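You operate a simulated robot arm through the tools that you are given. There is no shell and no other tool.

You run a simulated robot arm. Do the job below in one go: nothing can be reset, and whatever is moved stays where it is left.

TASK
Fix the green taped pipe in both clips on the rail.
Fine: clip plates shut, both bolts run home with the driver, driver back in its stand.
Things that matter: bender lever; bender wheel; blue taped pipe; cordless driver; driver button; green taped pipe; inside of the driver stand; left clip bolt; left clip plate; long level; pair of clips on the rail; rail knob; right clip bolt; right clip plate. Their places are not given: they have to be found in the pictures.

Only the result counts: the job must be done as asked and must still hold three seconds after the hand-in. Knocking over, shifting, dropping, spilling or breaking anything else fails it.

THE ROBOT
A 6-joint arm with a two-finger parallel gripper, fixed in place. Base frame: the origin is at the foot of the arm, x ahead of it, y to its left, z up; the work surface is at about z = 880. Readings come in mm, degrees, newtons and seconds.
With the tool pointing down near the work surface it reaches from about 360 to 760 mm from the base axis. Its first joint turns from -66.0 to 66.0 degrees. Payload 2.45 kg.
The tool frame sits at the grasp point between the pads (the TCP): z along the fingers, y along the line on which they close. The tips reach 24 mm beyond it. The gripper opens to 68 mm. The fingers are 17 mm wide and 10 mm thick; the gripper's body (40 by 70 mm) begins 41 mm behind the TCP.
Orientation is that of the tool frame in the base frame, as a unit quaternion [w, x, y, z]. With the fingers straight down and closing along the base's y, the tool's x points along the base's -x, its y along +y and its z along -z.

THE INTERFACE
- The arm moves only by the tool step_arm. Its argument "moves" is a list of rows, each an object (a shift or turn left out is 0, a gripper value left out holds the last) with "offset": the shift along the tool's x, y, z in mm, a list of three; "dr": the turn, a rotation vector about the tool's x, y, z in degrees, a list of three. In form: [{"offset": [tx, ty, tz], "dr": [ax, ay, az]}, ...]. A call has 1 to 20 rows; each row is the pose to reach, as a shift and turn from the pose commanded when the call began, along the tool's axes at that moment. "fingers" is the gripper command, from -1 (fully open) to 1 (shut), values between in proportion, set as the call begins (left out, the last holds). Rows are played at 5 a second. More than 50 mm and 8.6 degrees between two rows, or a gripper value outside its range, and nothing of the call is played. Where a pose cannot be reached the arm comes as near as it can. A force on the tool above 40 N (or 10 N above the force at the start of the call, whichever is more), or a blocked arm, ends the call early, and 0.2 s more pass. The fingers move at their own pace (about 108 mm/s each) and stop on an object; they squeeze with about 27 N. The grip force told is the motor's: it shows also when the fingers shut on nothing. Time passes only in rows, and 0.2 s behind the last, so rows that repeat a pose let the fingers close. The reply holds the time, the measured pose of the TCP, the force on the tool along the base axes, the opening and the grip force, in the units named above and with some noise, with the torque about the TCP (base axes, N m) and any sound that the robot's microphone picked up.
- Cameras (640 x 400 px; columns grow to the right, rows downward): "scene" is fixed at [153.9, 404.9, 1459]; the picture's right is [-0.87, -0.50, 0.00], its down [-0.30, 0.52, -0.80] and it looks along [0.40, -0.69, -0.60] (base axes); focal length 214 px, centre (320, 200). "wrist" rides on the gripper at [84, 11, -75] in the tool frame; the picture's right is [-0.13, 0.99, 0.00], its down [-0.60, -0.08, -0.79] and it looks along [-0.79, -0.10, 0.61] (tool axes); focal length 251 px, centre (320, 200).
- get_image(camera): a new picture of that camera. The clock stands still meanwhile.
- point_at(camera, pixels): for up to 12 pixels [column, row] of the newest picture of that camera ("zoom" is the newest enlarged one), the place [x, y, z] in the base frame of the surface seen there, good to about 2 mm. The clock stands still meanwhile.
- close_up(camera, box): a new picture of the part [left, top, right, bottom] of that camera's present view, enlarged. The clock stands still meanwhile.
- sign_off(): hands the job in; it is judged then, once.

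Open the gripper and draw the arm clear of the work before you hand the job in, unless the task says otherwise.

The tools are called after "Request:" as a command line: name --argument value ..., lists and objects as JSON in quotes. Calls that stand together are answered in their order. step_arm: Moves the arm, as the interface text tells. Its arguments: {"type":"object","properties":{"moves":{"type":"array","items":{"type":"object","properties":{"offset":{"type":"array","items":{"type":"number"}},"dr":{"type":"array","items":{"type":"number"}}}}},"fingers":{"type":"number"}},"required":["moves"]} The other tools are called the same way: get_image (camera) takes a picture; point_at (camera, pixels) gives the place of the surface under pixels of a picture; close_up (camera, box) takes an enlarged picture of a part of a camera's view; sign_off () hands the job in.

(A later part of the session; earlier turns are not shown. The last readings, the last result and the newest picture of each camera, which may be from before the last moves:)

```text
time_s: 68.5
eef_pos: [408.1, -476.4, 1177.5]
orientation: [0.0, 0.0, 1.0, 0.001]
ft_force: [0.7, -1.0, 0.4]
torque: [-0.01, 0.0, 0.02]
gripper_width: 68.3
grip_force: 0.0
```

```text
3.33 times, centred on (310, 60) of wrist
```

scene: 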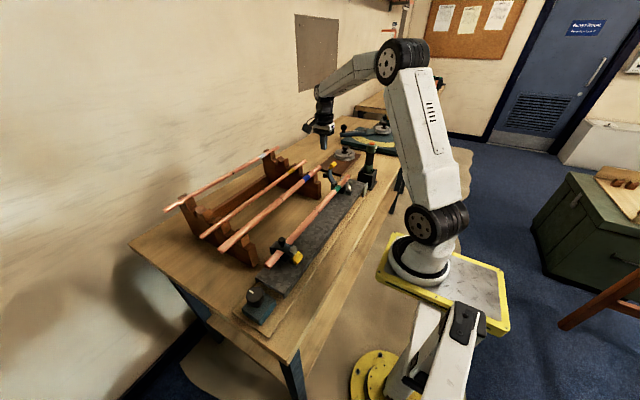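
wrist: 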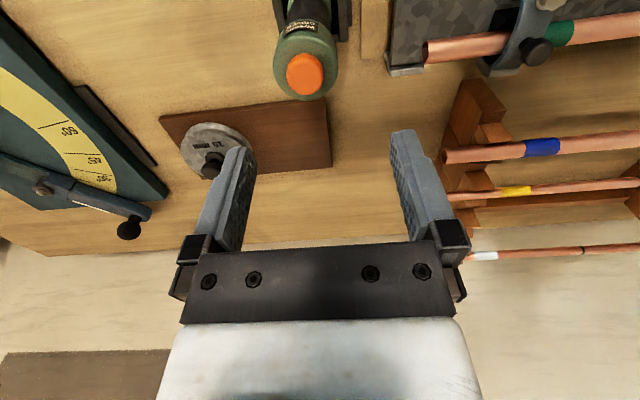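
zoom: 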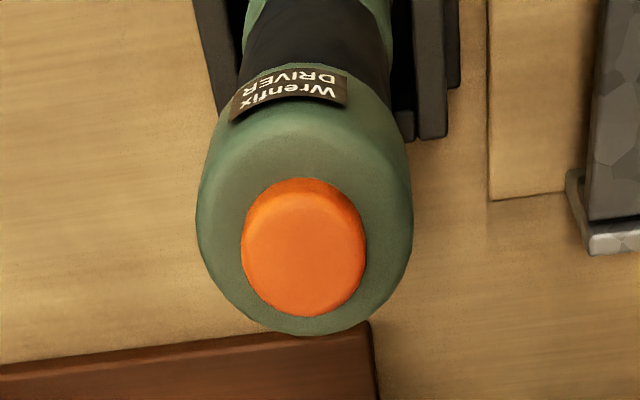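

The driver axis is at about (400,-484). I centre on it, then descend with open fingers to TCP z ≈ 1073, which leaves the palm about 18 mm above the button.

Request:
step_arm --moves '[{"offset": [8, -7.5, 0]}, {"offset": [8, -7.5, 30]}, {"offset": [8, -7.5, 60]}, {"offset": [8, -7.5, 85]}, {"offset": [8, -7.5, 100]}, {"offset": [8, -7.5, 104]}, {"offset": [8, -7.5, 104]}]'

Request:
get_image --camera "wrist"

Request:
close_up --camera "scene" --box '[340, 110, 420, 200]'

```text
time_s: 70.1
eef_pos: [398.9, -485.7, 1072.8]
orientation: [0.0, -0.001, 1.0, 0.0]
ft_force: [-0.6, -0.3, 0.5]
torque: [-0.01, -0.01, 0.01]
gripper_width: 67.9
grip_force: 0.1
```

```text
taken
```

wrist: 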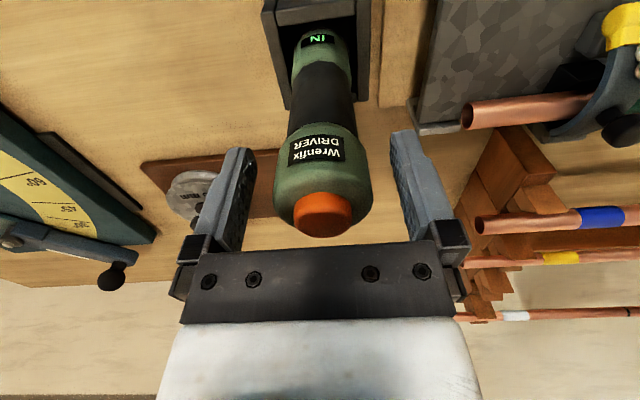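

```text
4.44 times, centred on (380, 155) of scene
```

zoom: 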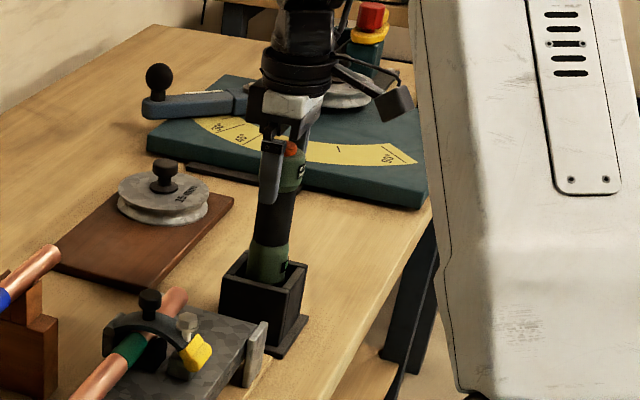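

The head is centred between the fingers, the palm clear of the button. I close the gripper.

Request:
step_arm --fingers 1 --moves '[{"offset": [0, 0, 0]}, {"offset": [0, 0, 0]}, {"offset": [0, 0, 0]}, {"offset": [0, 0, 0]}]'

Request:
get_image --camera "wrist"

```text
time_s: 71.1
eef_pos: [399.5, -484.3, 1074.5]
orientation: [-0.001, 0.0, 1.0, 0.002]
ft_force: [0.7, 0.8, -0.2]
torque: [0.17, 0.06, 0.01]
gripper_width: 42.6
grip_force: 27.3
```

```text
taken
```

wrist: 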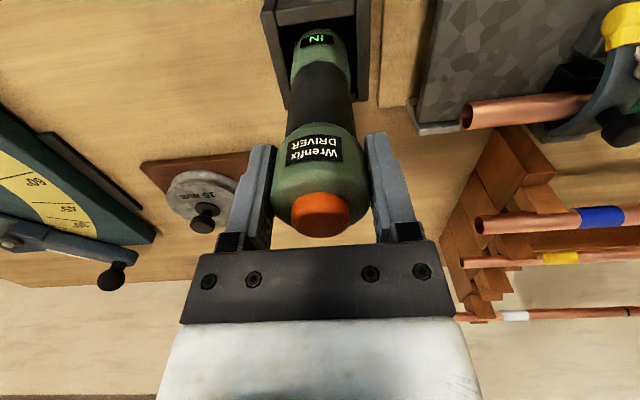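

Gripped at 42.6 mm. I lift the driver straight up out of the stand.

Request:
step_arm --moves '[{"offset": [0, 0, -10]}, {"offset": [0, 0, -30]}, {"offset": [0, 0, -60]}, {"offset": [0, 0, -90]}, {"offset": [0, 0, -125]}, {"offset": [0, 0, -160]}, {"offset": [0, 0, -160]}]'

Request:
get_image --camera "wrist"

Request:
close_up --camera "scene" --box '[320, 70, 440, 200]'

```text
time_s: 72.7
eef_pos: [395.8, -486.8, 1236.5]
orientation: [0.0, 0.0, 1.0, 0.001]
ft_force: [-0.6, -0.4, -6.0]
torque: [-0.01, 0.01, 0.0]
gripper_width: 42.6
grip_force: 27.8
```

```text
taken
```

wrist: 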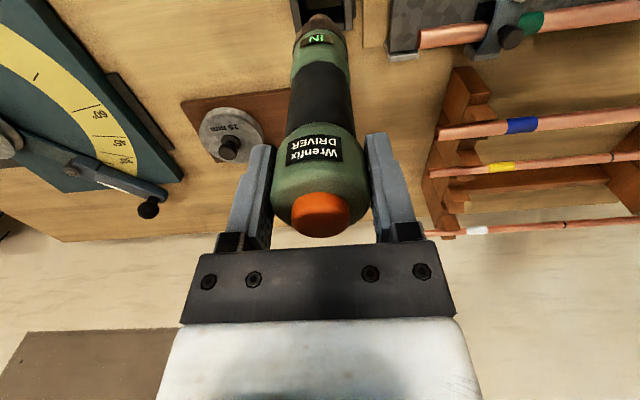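

```text
3.08 times, centred on (380, 135) of scene
```

zoom: 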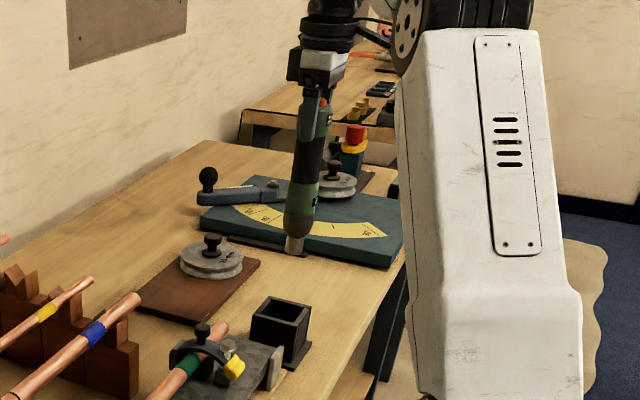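

The driver is out (6 N), its metal socket at (295,243) of the enlargement. I measure the socket end and the empty stand's inside.

Request:
close_up --camera "scene" --box '[350, 110, 400, 200]'

Request:
point_at --camera "scene" --pixels '[[375, 170], [375, 167], [375, 174], [376, 160], [378, 140], [381, 122], [371, 170], [379, 170]]'

Request:
close_up --camera "wrist" --box '[260, 0, 400, 100]'

```text
4.44 times, centred on (375, 155) of scene
```

zoom: 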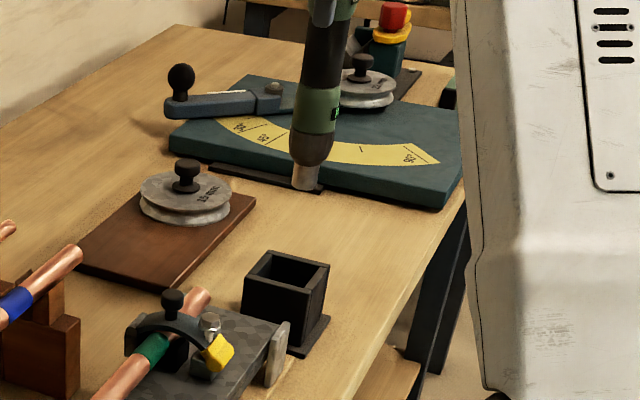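

```text
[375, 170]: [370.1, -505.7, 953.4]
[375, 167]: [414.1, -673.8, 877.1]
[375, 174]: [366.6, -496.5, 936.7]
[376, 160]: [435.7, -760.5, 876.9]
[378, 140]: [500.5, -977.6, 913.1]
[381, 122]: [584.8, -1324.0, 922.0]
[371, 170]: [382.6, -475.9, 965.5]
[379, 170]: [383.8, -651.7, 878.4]
```

```text
4.00 times, centred on (330, 50) of wrist
```

zoom: 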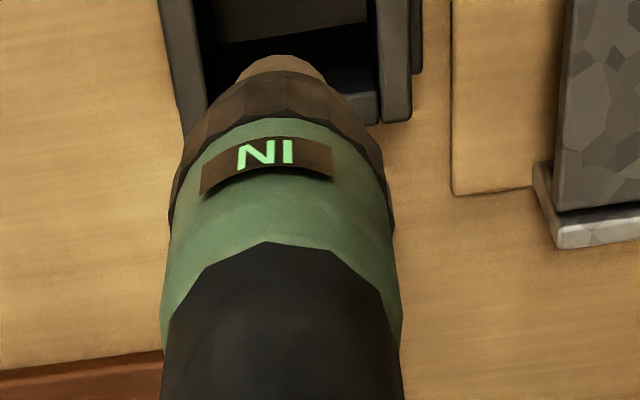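

I convert to scene pixels: socket at about (371,150), chuck (372,145), lower green (374,136). I measure those and the stand.

Request:
point_at --camera "scene" --pixels '[[371.4, 151], [371.2, 152.4], [369.5, 151], [373.2, 151], [372.3, 145], [374, 136], [376, 122], [358, 174], [366, 167], [374, 170], [366, 176]]'

Request:
close_up --camera "scene" --box '[350, 130, 390, 160]'

```text
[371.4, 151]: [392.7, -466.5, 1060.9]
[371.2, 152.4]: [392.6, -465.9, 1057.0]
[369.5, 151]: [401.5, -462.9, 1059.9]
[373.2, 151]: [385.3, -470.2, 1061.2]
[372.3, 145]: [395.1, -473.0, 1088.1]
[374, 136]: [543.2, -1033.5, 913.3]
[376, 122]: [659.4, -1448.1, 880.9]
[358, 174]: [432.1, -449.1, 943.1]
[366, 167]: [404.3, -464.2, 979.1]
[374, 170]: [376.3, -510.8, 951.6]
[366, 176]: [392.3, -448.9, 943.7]
```

```text
13.33 times, centred on (370, 145) of scene
```

zoom: 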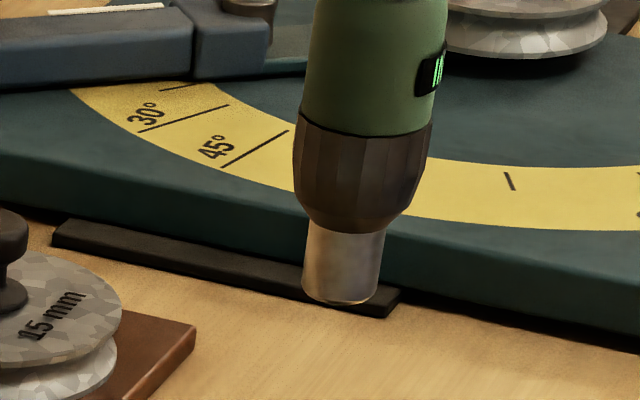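

Those mixed values came from the older full picture, so I measure in the newest enlargement instead.

Request:
point_at --camera "zoom" --pixels '[[340, 270], [335, 300], [308, 285], [375, 290], [360, 170], [365, 100], [380, 30], [345, 240]]'

```text
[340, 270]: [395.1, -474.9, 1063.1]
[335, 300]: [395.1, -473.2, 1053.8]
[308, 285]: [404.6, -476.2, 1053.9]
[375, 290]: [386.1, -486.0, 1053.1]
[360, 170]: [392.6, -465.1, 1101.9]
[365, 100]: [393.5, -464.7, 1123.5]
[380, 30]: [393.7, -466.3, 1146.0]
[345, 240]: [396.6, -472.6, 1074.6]
```

The socket end is about 183 mm below the TCP, and the driver hangs vertical and centred. Now I take strong close-ups of both bolt heads to locate their centres.

Request:
close_up --camera "scene" --box '[284, 236, 306, 258]'

Request:
close_up --camera "scene" --box '[351, 174, 371, 192]'

```text
16.00 times, centred on (295, 247) of scene
```

zoom: 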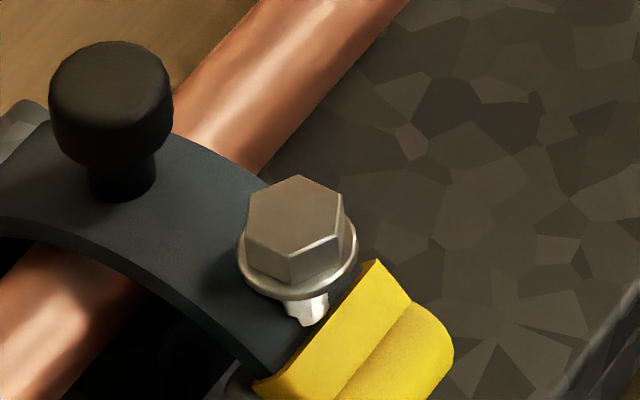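

```text
16.00 times, centred on (361, 183) of scene
```

zoom: 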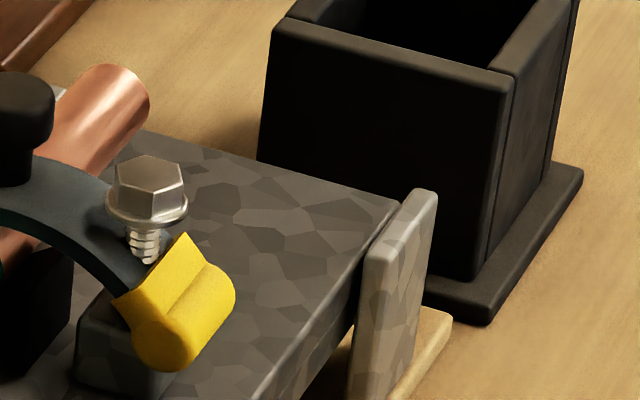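

The right hex head's top face centre is near (149,175) of this enlargement; I measure it and its corners.

Request:
point_at --camera "zoom" --pixels '[[149, 174], [120, 163], [178, 170], [150, 158], [152, 190], [125, 182], [146, 240], [130, 205], [170, 212], [400, 55], [510, 90], [290, 30]]'

Request:
close_up --camera "scene" --box '[284, 236, 306, 258]'

```text
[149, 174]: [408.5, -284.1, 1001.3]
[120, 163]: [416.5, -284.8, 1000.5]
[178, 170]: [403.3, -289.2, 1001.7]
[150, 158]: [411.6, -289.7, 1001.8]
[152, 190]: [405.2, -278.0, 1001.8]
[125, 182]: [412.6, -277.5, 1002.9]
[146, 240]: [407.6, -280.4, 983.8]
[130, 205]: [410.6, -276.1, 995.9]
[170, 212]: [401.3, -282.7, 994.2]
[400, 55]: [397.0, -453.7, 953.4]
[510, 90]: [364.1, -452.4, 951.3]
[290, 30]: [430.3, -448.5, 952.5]
```

```text
16.00 times, centred on (295, 247) of scene
```

zoom: 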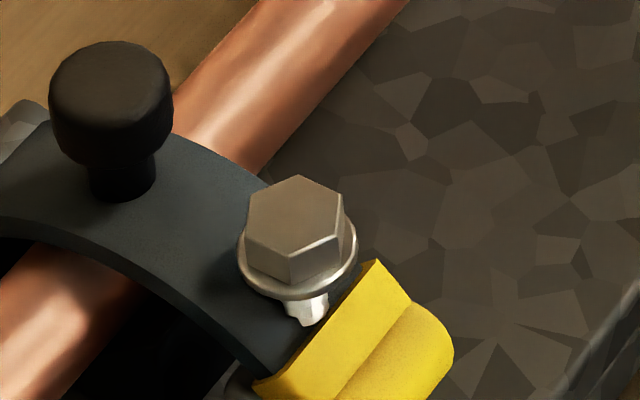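

Request:
point_at --camera "zoom" --pixels '[[294, 216], [262, 195], [334, 200], [300, 183], [291, 246], [256, 232], [334, 230], [308, 308], [265, 275], [335, 275]]'

```text
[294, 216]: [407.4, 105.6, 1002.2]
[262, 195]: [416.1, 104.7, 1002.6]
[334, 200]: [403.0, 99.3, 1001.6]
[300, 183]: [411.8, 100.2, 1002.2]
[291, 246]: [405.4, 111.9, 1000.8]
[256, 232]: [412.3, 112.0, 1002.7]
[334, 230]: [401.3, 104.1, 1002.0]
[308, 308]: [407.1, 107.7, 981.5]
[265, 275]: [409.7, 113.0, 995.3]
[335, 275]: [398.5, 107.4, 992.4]
```

Bolt centres: left ≈ (408,105.4,1002), right ≈ (409,-284,1001.5). I let the arm settle and re-measure the socket against the TCP reading.

Request:
step_arm --moves '[{"offset": [0, 0, 0]}, {"offset": [0, 0, 0]}, {"offset": [0, 0, 0]}]'

Request:
close_up --camera "scene" --box '[355, 125, 390, 160]'

```text
time_s: 73.5
eef_pos: [396.3, -486.7, 1236.5]
orientation: [0.001, 0.0, 1.0, 0.001]
ft_force: [-0.3, 0.2, -5.5]
torque: [0.0, 0.02, -0.02]
gripper_width: 42.9
grip_force: 26.9
```

```text
11.43 times, centred on (372, 142) of scene
```

zoom: 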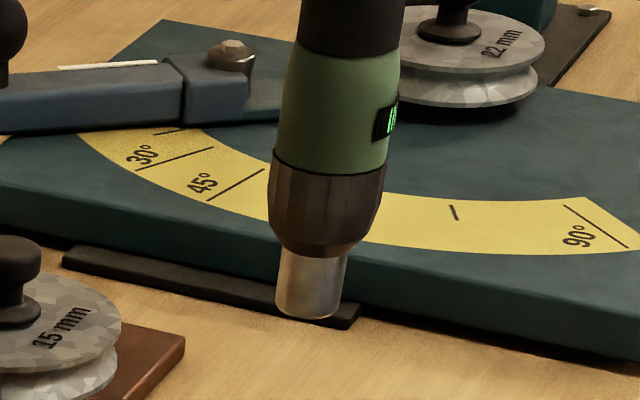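

Request:
point_at --camera "zoom" --pixels '[[313, 280], [308, 312], [283, 290], [343, 290], [322, 210], [335, 120], [350, 30], [280, 140], [392, 140]]'

Request:
point_at --camera "wrist" --pixels '[[320, 213], [300, 213], [343, 213], [320, 225], [320, 60], [319, 38], [318, 22]]'

```text
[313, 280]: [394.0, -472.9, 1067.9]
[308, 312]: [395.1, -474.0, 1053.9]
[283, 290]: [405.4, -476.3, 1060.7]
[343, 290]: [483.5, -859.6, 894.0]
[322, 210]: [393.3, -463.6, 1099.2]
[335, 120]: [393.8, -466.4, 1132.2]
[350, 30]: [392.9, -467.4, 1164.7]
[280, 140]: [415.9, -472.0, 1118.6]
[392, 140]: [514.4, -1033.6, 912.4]
```

```text
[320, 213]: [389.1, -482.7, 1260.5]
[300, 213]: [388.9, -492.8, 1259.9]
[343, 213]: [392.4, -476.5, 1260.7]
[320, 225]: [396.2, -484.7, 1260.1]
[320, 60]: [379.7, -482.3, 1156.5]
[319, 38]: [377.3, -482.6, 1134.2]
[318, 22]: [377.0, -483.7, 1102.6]
```

The driver axis is at about (398,-484.6), vertical. I carry it to above the right bolt (409,-284), keeping the socket end 50 mm above the bolt head.

Request:
step_arm --moves '[{"offset": [-1, 20, 0]}, {"offset": [-3, 55, 0]}, {"offset": [-5, 90, 0]}, {"offset": [-7, 125, 0]}, {"offset": [-9, 160, 0]}, {"offset": [-11, 190, 0]}, {"offset": [-11, 200.5, 0]}, {"offset": [-11, 200.5, 0]}, {"offset": [-11, 200.5, 0]}]'

Request:
get_image --camera "scene"

Request:
close_up --camera "scene" --box '[345, 155, 380, 195]'

```text
time_s: 75.5
eef_pos: [406.4, -285.8, 1232.7]
orientation: [0.0, 0.0, 1.0, 0.001]
ft_force: [-0.2, 0.0, -6.2]
torque: [-0.03, 0.02, 0.0]
gripper_width: 42.7
grip_force: 26.9
```

```text
taken
```

scene: 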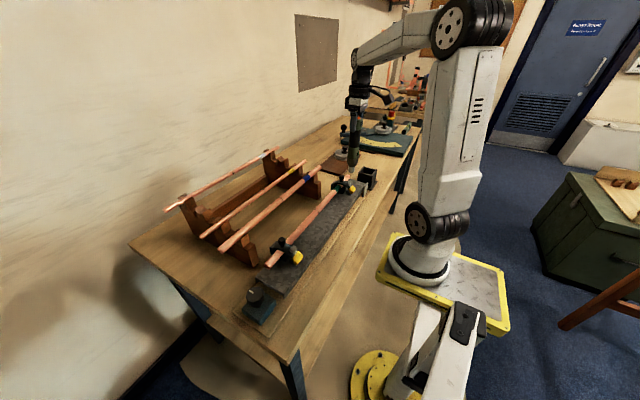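

```text
10.00 times, centred on (362, 175) of scene
```

zoom: 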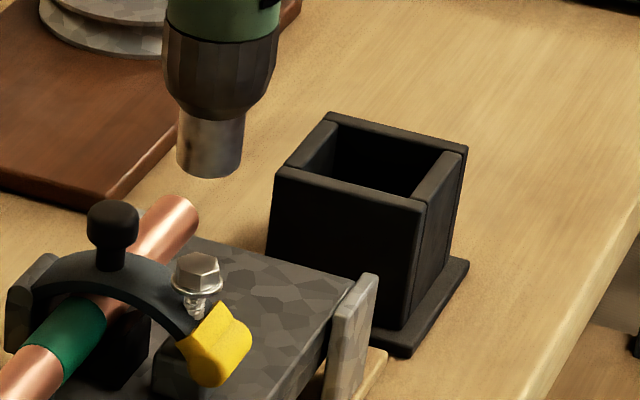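

The socket hangs above the right bolt. I measure the socket and the bolt head in this enlargement for relative alignment, and also the stand's opening.

Request:
point_at --camera "zoom" --pixels '[[211, 140], [209, 168], [181, 150], [240, 150], [220, 80], [197, 271], [225, 25], [328, 117], [466, 152], [420, 208], [280, 172]]'

```text
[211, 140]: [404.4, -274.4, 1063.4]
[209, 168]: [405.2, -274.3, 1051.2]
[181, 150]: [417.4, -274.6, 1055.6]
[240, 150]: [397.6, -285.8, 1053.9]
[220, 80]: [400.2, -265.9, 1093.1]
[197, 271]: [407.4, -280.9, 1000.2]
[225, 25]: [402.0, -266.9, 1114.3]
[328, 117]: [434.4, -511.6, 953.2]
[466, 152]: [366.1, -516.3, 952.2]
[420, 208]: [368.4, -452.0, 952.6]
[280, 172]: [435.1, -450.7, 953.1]
```

In the scene view the socket lies over the bolt head within about 1 mm sideways. I check the other direction (y) with the wrist camera.

Request:
close_up --camera "wrist" --box '[260, 0, 380, 80]'

Request:
get_image --camera "wrist"

```text
5.00 times, centred on (320, 40) of wrist
```

zoom: 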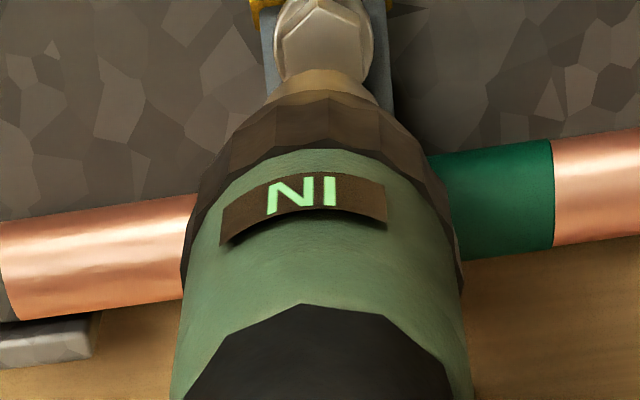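

```text
taken
```

wrist: 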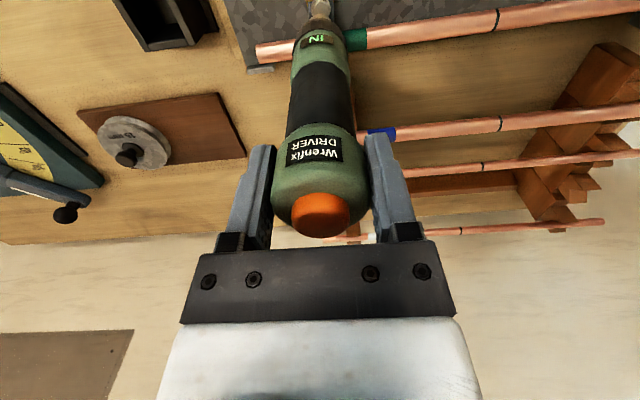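

Both views show the socket centred over the right bolt within about 1 mm. I lower 44 mm, to about 6 mm above the head.

Request:
step_arm --moves '[{"offset": [0, 0, 15]}, {"offset": [0, 0, 30]}, {"offset": [0, 0, 40]}, {"offset": [0, 0, 44]}, {"offset": [0, 0, 44]}]'

Request:
close_up --camera "scene" --box '[345, 165, 375, 195]'

Request:
close_up --camera "wrist" --box '[260, 0, 380, 80]'

```text
time_s: 76.7
eef_pos: [410.4, -284.4, 1189.4]
orientation: [0.0, -0.001, 1.0, 0.001]
ft_force: [-1.2, 0.3, -4.9]
torque: [0.02, -0.01, -0.02]
gripper_width: 43.0
grip_force: 26.7
```

```text
13.33 times, centred on (360, 180) of scene
```

zoom: 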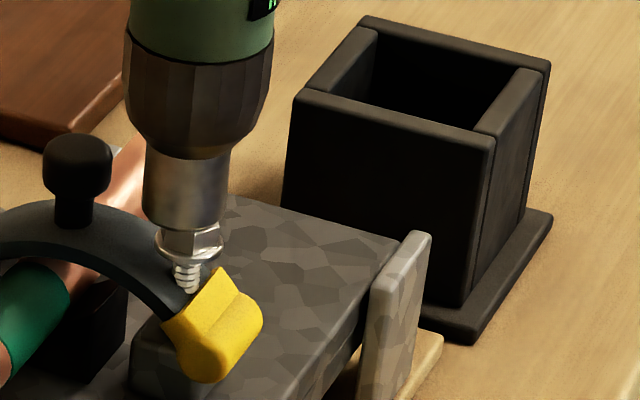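

```text
5.00 times, centred on (320, 40) of wrist
```

zoom: 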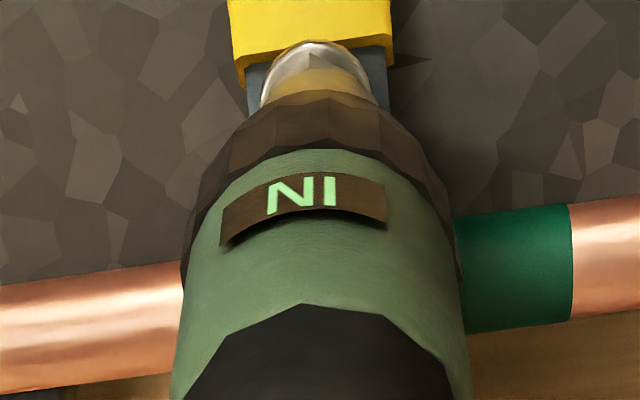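

The driver has drifted about 2 mm towards +x relative to the bolt (socket centre column 186 against bolt 189 where 183 is expected). I correct by -1.8 mm in x and -0.8 mm in y and check again.

Request:
step_arm --moves '[{"offset": [1.8, -0.8, 0]}, {"offset": [1.8, -0.8, 0]}, {"offset": [1.8, -0.8, 0]}]'

Request:
close_up --camera "scene" --box '[345, 165, 375, 195]'

Request:
close_up --camera "wrist" --box '[260, 0, 380, 80]'

```text
time_s: 77.5
eef_pos: [406.3, -285.3, 1190.7]
orientation: [-0.001, 0.0, 1.0, 0.001]
ft_force: [0.1, 0.2, -5.7]
torque: [0.0, -0.02, 0.01]
gripper_width: 42.8
grip_force: 27.3
```

```text
13.33 times, centred on (360, 180) of scene
```

zoom: 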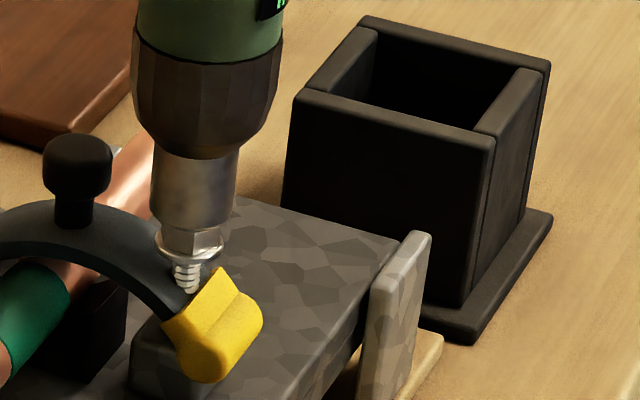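

```text
5.00 times, centred on (320, 40) of wrist
```

zoom: 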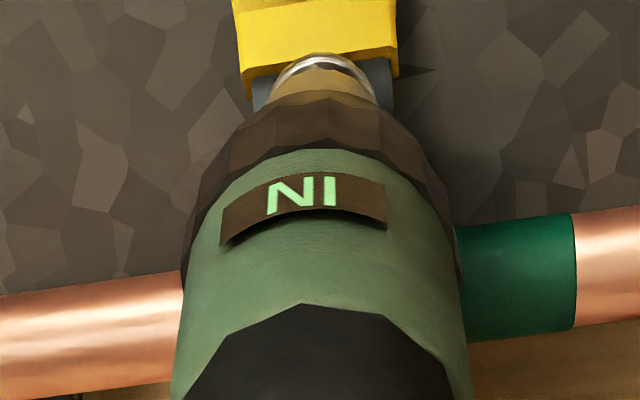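

Now the socket is aligned within about 0.6 mm. I lower in small steps onto the bolt head and watch force and sound.

Request:
step_arm --moves '[{"offset": [-0.4, 0.2, 1.5]}, {"offset": [-0.4, 0.2, 3]}, {"offset": [-0.4, 0.2, 4.5]}, {"offset": [-0.4, 0.2, 6]}, {"offset": [-0.4, 0.2, 6]}]'

Request:
close_up --camera "scene" --box '[345, 165, 375, 195]'

```text
time_s: 78.7
eef_pos: [408.6, -283.8, 1182.9]
orientation: [0.0, 0.0, 1.0, -0.001]
ft_force: [-1.4, -2.6, 3.9]
torque: [-0.6, 0.18, -0.03]
gripper_width: 42.8
grip_force: 27.0
```

```text
13.33 times, centred on (360, 180) of scene
```

zoom: 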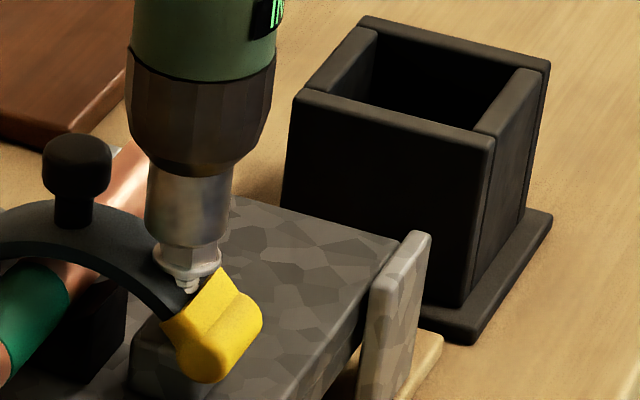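

The socket has met the bolt (net +10 N) and the bolt's flange looks a bit lower than before. I hold here for a second and look whether anything turns or sounds.

Request:
step_arm --moves '[{"offset": [0, 0, 0]}, {"offset": [0, 0, 0]}, {"offset": [0, 0, 0]}, {"offset": [0, 0, 0]}]'

Request:
close_up --camera "scene" --box '[350, 174, 370, 192]'

Request:
close_up --camera "wrist" --box '[260, 0, 380, 80]'

```text
time_s: 79.7
eef_pos: [408.2, -284.5, 1184.2]
orientation: [0.0, 0.0, 1.0, 0.001]
ft_force: [0.3, -0.2, -5.6]
torque: [0.0, 0.03, 0.01]
gripper_width: 42.7
grip_force: 27.3
```

```text
16.00 times, centred on (360, 183) of scene
```

zoom: 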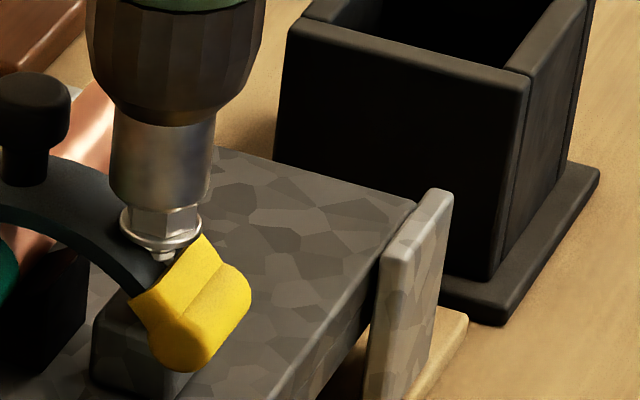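

```text
5.00 times, centred on (320, 40) of wrist
```

zoom: 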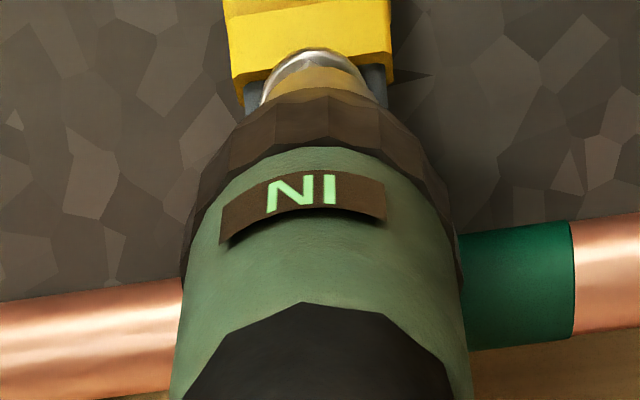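

The contact force has gone back to bare weight, so the bolt gave way downwards. I measure the flange and cap heights to see how far the bolt has gone.

Request:
close_up --camera "scene" --box '[352, 178, 364, 190]'

Request:
point_at --camera "zoom" --pixels '[[305, 230], [330, 250], [360, 240], [280, 250], [330, 275], [330, 200], [330, 215]]'

```text
16.00 times, centred on (358, 184) of scene
```

zoom: 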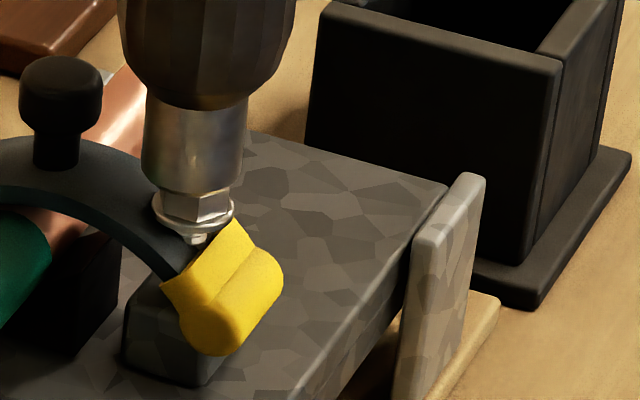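

```text
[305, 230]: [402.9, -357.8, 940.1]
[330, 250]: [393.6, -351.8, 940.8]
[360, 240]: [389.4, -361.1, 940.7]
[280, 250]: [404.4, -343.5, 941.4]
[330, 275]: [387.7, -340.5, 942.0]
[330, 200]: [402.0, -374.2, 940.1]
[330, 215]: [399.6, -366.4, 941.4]
```

The bolt appears at about (195,210) of this enlargement; I measure it there.

Request:
point_at --camera "zoom" --pixels '[[195, 224], [210, 222], [170, 215], [195, 205], [215, 205], [195, 238], [195, 170], [195, 185], [215, 290], [240, 285]]'

```text
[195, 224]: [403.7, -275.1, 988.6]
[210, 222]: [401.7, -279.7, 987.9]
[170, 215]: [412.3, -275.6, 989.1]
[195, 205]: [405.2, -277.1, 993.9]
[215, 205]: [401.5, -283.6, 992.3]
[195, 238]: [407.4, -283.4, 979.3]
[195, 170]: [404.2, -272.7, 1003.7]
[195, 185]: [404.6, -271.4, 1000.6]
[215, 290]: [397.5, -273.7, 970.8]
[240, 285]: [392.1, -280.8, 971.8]
```

The flange went from z ≈ 995 to ≈ 989, so the driver does run the bolt in while pressed on it. I follow it down slowly, 1 mm per row.

Request:
step_arm --moves '[{"offset": [0, 0, 1.5]}, {"offset": [0, 0, 3]}, {"offset": [0, 0, 4]}, {"offset": [0, 0, 5]}, {"offset": [0, 0, 6]}, {"offset": [0, 0, 6]}]'

Request:
close_up --camera "scene" --box '[350, 174, 370, 192]'

```text
time_s: 81.1
eef_pos: [407.6, -283.4, 1178.8]
orientation: [0.001, 0.0, 1.0, 0.0]
ft_force: [1.7, 0.3, 4.8]
torque: [0.13, -0.34, -0.03]
gripper_width: 42.8
grip_force: 27.5
```

```text
16.00 times, centred on (360, 183) of scene
```

zoom: 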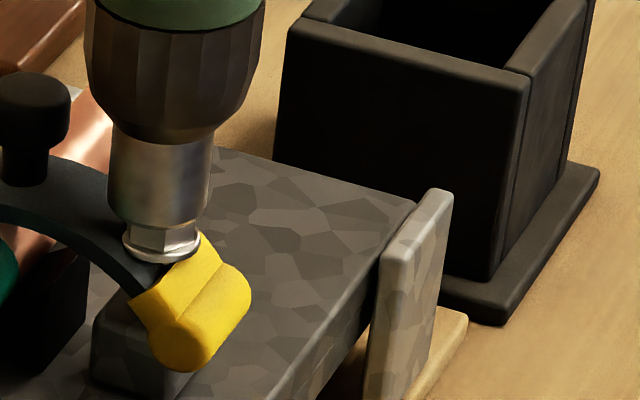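

The bolt keeps going in (flange lower again, net +10 N). I continue downwards in the same way.

Request:
step_arm --moves '[{"offset": [0, 0, 0.5]}, {"offset": [0, 0, 1.5]}, {"offset": [0, 0, 2.5]}, {"offset": [0, 0, 3.5]}, {"offset": [0, 0, 4.5]}, {"offset": [0, 0, 5]}, {"offset": [0, 0, 5]}]'

Request:
close_up --camera "scene" --box '[350, 174, 370, 192]'

```text
time_s: 82.7
eef_pos: [408.8, -284.7, 1173.5]
orientation: [0.0, 0.0, 1.0, 0.0]
ft_force: [-1.3, -2.4, 21.5]
torque: [-0.39, 0.09, 0.01]
gripper_width: 42.9
grip_force: 26.6
```

```text
16.00 times, centred on (360, 183) of scene
```

zoom: 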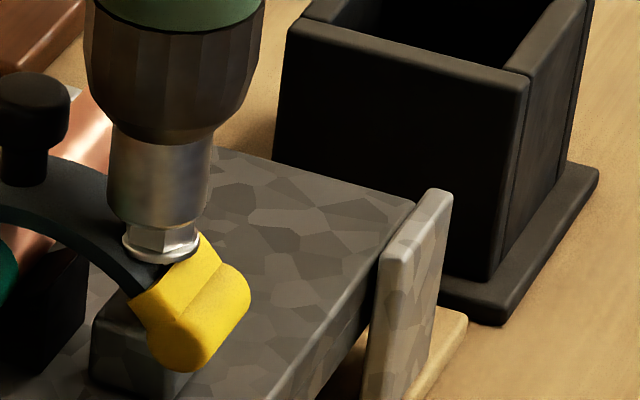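

The force rose to +21.5 N with the bolt no longer advancing; it looks home, flange down at the plate. I measure the flange and check the display.

Request:
point_at --camera "zoom" --pixels '[[162, 258], [180, 252], [140, 250], [165, 240], [150, 228], [160, 210], [152, 275], [110, 240]]'

Request:
get_image --camera "wrist"

Request:
close_up --camera "wrist" --box '[240, 0, 400, 240]'

```text
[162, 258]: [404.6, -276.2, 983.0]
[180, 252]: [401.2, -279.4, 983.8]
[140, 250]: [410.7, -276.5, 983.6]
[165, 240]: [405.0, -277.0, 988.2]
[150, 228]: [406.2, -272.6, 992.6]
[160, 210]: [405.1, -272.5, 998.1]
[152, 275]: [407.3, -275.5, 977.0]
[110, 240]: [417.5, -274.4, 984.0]
```

```text
taken
```

wrist: 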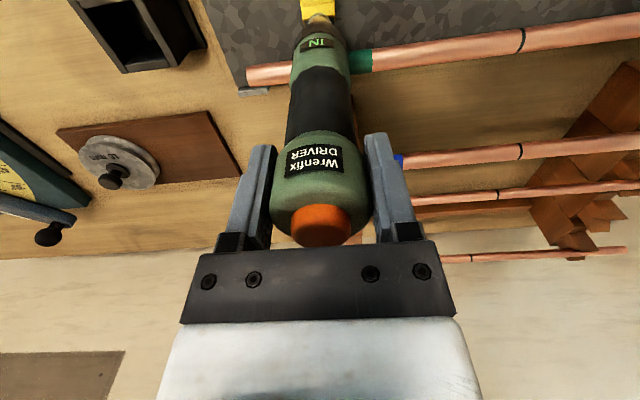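

```text
1.67 times, centred on (320, 120) of wrist
```

zoom: 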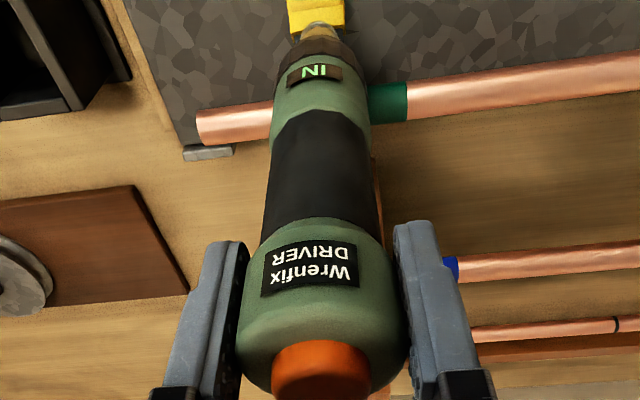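

The display still reads "IN". To judge the bolt clearly I lift the driver about 20 mm off and look at the head.

Request:
step_arm --moves '[{"offset": [0, 0, -5]}, {"offset": [0, 0, -15]}, {"offset": [0, 0, -25]}, {"offset": [0, 0, -25]}]'

Request:
close_up --camera "scene" --box '[350, 174, 370, 192]'

Request:
close_up --camera "scene" --box '[284, 236, 306, 258]'

```text
time_s: 83.7
eef_pos: [409.1, -284.8, 1198.1]
orientation: [0.0, 0.0, 1.0, 0.001]
ft_force: [0.1, 0.6, -5.6]
torque: [-0.01, -0.01, 0.0]
gripper_width: 42.7
grip_force: 27.0
```

```text
16.00 times, centred on (360, 183) of scene
```

zoom: 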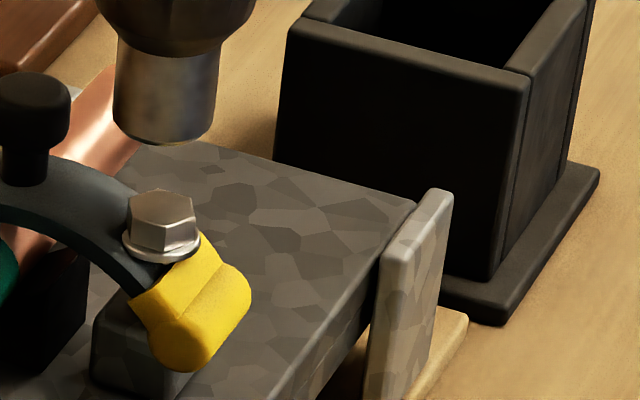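

```text
16.00 times, centred on (295, 247) of scene
```

zoom: 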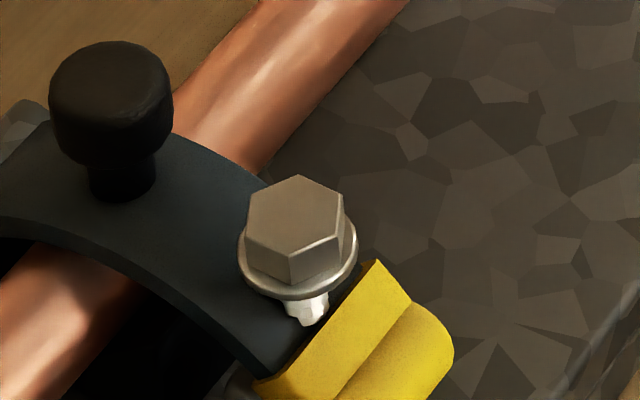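

The right bolt has turned (hex orientation changed) and its flange now sits down at the plate with no shank visible. I measure the heights around it.

Request:
close_up --camera "scene" --box '[350, 176, 362, 190]'

Request:
point_at --camera "zoom" --pixels '[[225, 185], [225, 195], [225, 215], [200, 205], [250, 220], [190, 230], [215, 240], [245, 235], [230, 250], [180, 255], [150, 200]]'

```text
16.00 times, centred on (356, 183) of scene
```

zoom: 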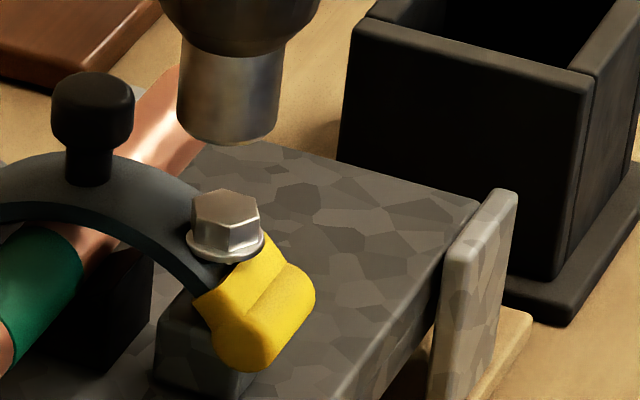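

```text
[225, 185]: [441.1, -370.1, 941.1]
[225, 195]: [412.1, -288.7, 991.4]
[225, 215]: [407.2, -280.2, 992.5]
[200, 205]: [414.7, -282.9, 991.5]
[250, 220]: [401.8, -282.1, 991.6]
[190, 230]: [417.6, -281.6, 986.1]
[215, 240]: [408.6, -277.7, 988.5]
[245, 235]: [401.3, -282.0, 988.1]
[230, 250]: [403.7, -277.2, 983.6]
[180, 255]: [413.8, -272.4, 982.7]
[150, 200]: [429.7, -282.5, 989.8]
```

Hex top is at z ≈ 992 with the flange at the plate (≈ 983), about 10 mm lower than before. I press once more with moderate force to verify that it does not go in any further.

Request:
step_arm --moves '[{"offset": [0, 0, 10]}, {"offset": [0, 0, 18]}, {"offset": [0, 0, 22]}, {"offset": [0, 0, 23.5]}, {"offset": [0, 0, 24.5]}, {"offset": [0, 0, 25.5]}, {"offset": [0, 0, 25.5]}, {"offset": [0, 0, 25.5]}]'

Request:
close_up --camera "scene" --box '[350, 176, 362, 190]'

```text
time_s: 85.5
eef_pos: [407.2, -284.3, 1173.6]
orientation: [0.0, -0.001, 1.0, 0.0]
ft_force: [-4.0, 3.9, 10.8]
torque: [0.54, 0.6, -0.02]
gripper_width: 42.8
grip_force: 26.9
```

```text
16.00 times, centred on (356, 183) of scene
```

zoom: 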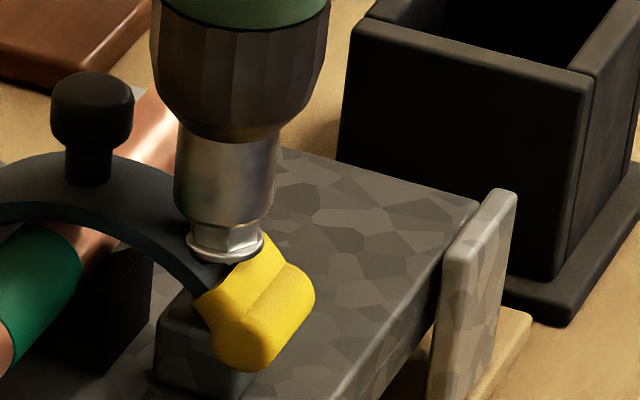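

The force holds at +11 N and the flange has not moved. I hold one more second to see whether the force stays, which means the bolt is home.

Request:
step_arm --moves '[{"offset": [0, 0, 0]}, {"offset": [0, 0, 0]}, {"offset": [0, 0, 0]}, {"offset": [0, 0, 0]}, {"offset": [0, 0, 0]}]'

Request:
close_up --camera "scene" --box '[350, 176, 362, 190]'

```text
time_s: 86.7
eef_pos: [408.2, -286.8, 1174.3]
orientation: [0.001, 0.0, 1.0, 0.0]
ft_force: [-3.0, 2.8, 18.7]
torque: [0.37, 0.27, 0.03]
gripper_width: 42.8
grip_force: 27.4
```

```text
16.00 times, centred on (356, 183) of scene
```

zoom: 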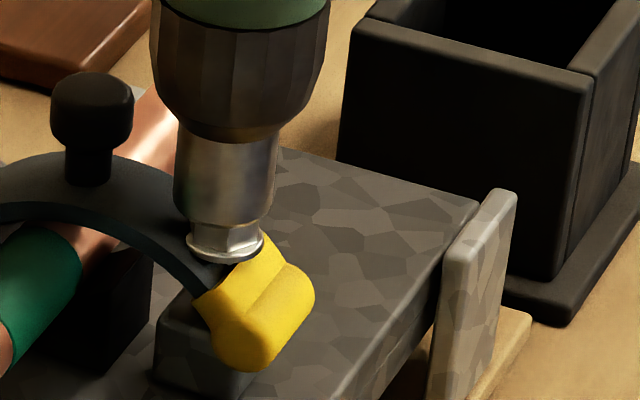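

The force stays and nothing moves: the right bolt is home. I lift the driver and carry it 389.5 mm in +y to above the left bolt.

Request:
step_arm --moves '[{"offset": [0, 0, -20]}, {"offset": [0, 0, -45]}, {"offset": [0, 10, -58]}, {"offset": [0, 50, -58]}, {"offset": [0, 92, -58]}, {"offset": [0, 135, -58]}, {"offset": [0, 178, -58]}, {"offset": [0, 221, -58]}, {"offset": [0, 264, -58]}, {"offset": [0, 307, -58]}, {"offset": [0, 345, -58]}, {"offset": [0, 375, -58]}, {"offset": [0, 389.5, -58]}, {"offset": [0, 389.5, -58]}, {"offset": [0, 389.5, -58]}]'

Request:
get_image --camera "scene"

Request:
close_up --camera "scene" --box '[275, 220, 310, 265]'

Request:
close_up --camera "wrist" --box '[260, 0, 380, 80]'

```text
time_s: 89.9
eef_pos: [408.8, 107.4, 1233.7]
orientation: [0.001, 0.0, 1.0, 0.001]
ft_force: [0.4, 0.3, -5.9]
torque: [0.01, -0.02, -0.02]
gripper_width: 42.7
grip_force: 26.8
```

```text
taken
```

scene: 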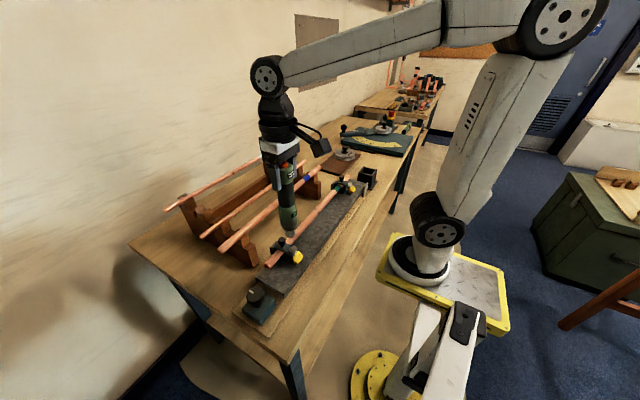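

```text
8.89 times, centred on (292, 242) of scene
```

zoom: 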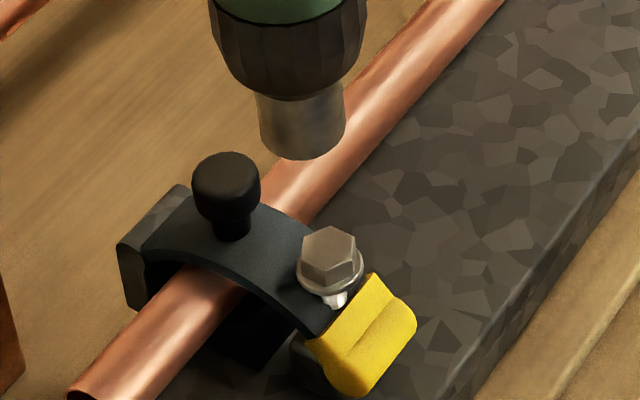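

```text
5.00 times, centred on (320, 40) of wrist
```

zoom: 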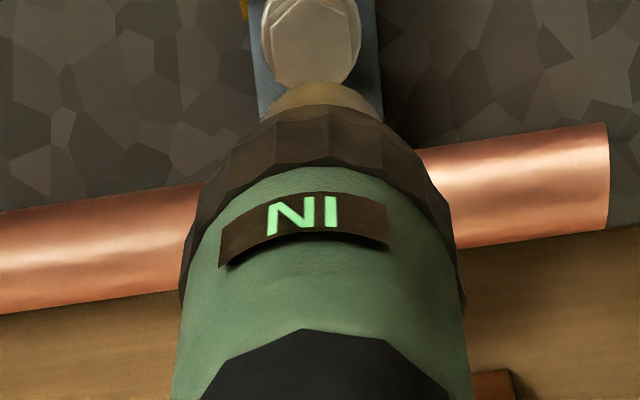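

The wrist view shows the bolt about 2 mm to -y of the driver axis, and the scene view shows the driver too far in +x. I measure the socket directly.

Request:
close_up --camera "scene" --box '[278, 222, 306, 250]'

Request:
point_at --camera "zoom" --pixels '[[320, 130], [300, 200], [330, 220], [290, 240], [375, 240], [310, 262], [345, 258], [320, 60]]'

```text
14.29 times, centred on (292, 236) of scene
```

zoom: 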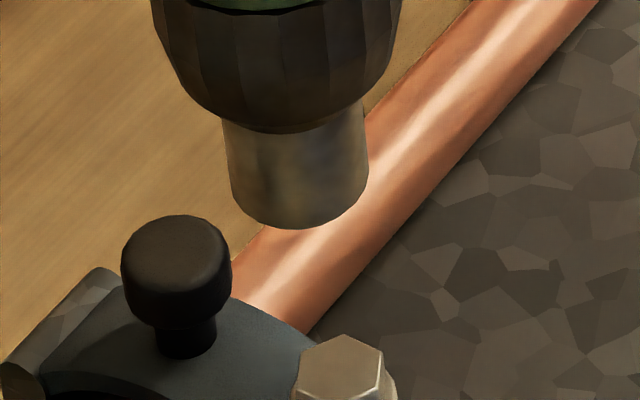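

```text
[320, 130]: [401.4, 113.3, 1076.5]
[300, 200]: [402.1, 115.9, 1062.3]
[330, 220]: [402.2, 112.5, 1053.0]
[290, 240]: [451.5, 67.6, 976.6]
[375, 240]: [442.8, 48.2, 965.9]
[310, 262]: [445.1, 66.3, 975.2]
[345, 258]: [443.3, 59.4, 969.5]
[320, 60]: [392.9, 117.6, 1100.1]
```

The driver axis is about 2 mm off in +x and +y. I shift by (-2,-2) mm and lower 36 mm, then check again closer.

Request:
step_arm --moves '[{"offset": [2, -2, 0]}, {"offset": [2, -2, 15]}, {"offset": [2, -2, 28]}, {"offset": [2, -2, 36]}, {"offset": [2, -2, 36]}, {"offset": [2, -2, 36]}]'

Request:
close_up --camera "scene" --box '[280, 230, 308, 258]'

Request:
close_up --camera "wrist" --box '[260, 0, 380, 80]'

```text
time_s: 91.3
eef_pos: [405.7, 102.4, 1195.9]
orientation: [-0.001, -0.001, 1.0, 0.002]
ft_force: [0.0, -0.1, -6.0]
torque: [-0.02, 0.01, -0.01]
gripper_width: 42.7
grip_force: 27.0
```

```text
14.29 times, centred on (294, 244) of scene
```

zoom: 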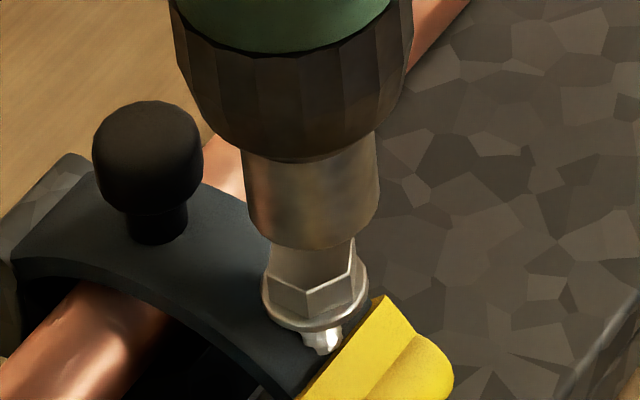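

```text
5.00 times, centred on (320, 40) of wrist
```

zoom: 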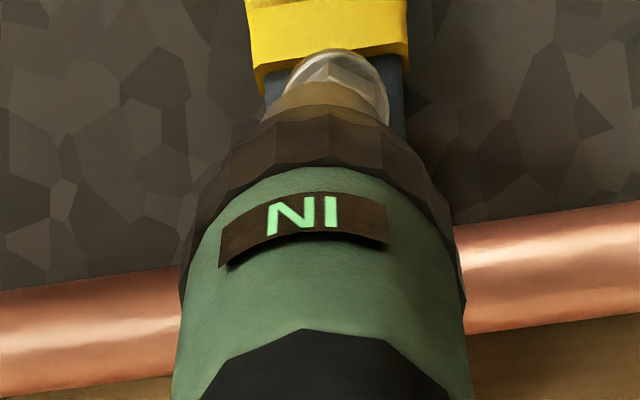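

Now the bolt lies about 2.8 mm to +y of the driver axis. I correct by (+0.3,+2.8) mm and re-check.

Request:
step_arm --moves '[{"offset": [-0.3, 2.8, 0]}, {"offset": [-0.3, 2.8, 2]}, {"offset": [-0.3, 2.8, 4]}, {"offset": [-0.3, 2.8, 4]}]'

Request:
close_up --camera "scene" --box '[280, 230, 308, 258]'

Request:
close_up --camera "wrist" --box '[260, 0, 380, 80]'

```text
time_s: 92.3
eef_pos: [406.8, 105.8, 1190.4]
orientation: [0.0, 0.0, 1.0, 0.0]
ft_force: [0.1, 0.0, -5.9]
torque: [-0.01, 0.0, -0.02]
gripper_width: 42.6
grip_force: 26.8
```

```text
14.29 times, centred on (294, 244) of scene
```

zoom: 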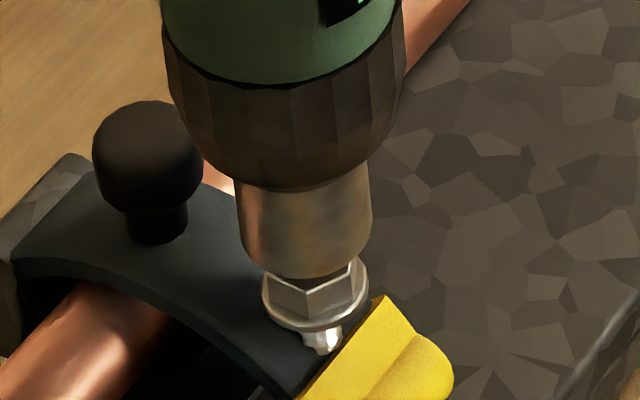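

```text
5.00 times, centred on (320, 40) of wrist
```

zoom: 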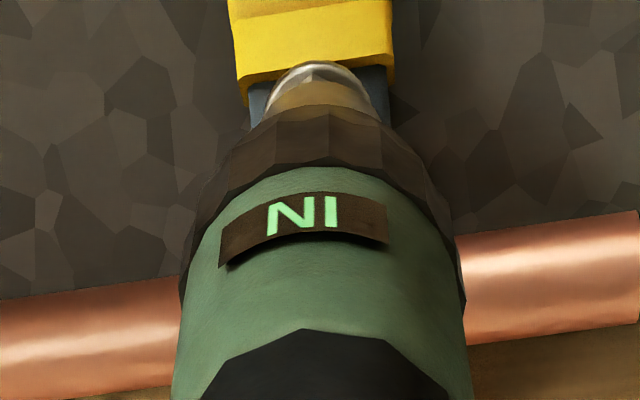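

Both views now show the socket centred on the left bolt within half a millimetre. I lower onto it and follow it down slowly.

Request:
step_arm --moves '[{"offset": [0, 0, 3]}, {"offset": [0, 0, 5]}, {"offset": [0, 0, 7]}, {"offset": [0, 0, 8]}, {"offset": [0, 0, 9]}, {"offset": [0, 0, 9]}, {"offset": [0, 0, 9]}]'

Request:
close_up --camera "scene" --box '[280, 230, 308, 258]'

```text
time_s: 93.9
eef_pos: [406.2, 104.9, 1182.0]
orientation: [-0.001, 0.001, 1.0, 0.001]
ft_force: [0.7, -0.7, -4.9]
torque: [-0.11, -0.05, 0.01]
gripper_width: 42.8
grip_force: 27.0
```

```text
14.29 times, centred on (294, 244) of scene
```

zoom: 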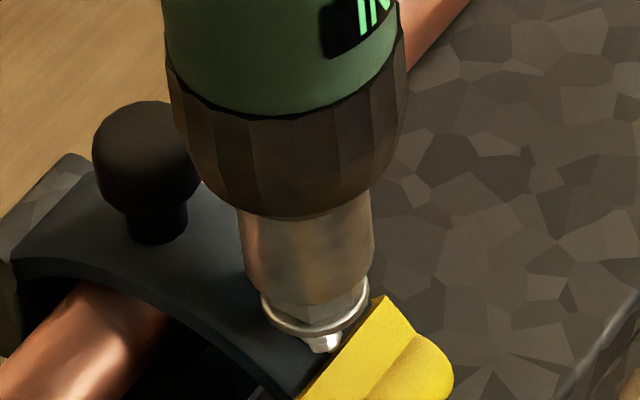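

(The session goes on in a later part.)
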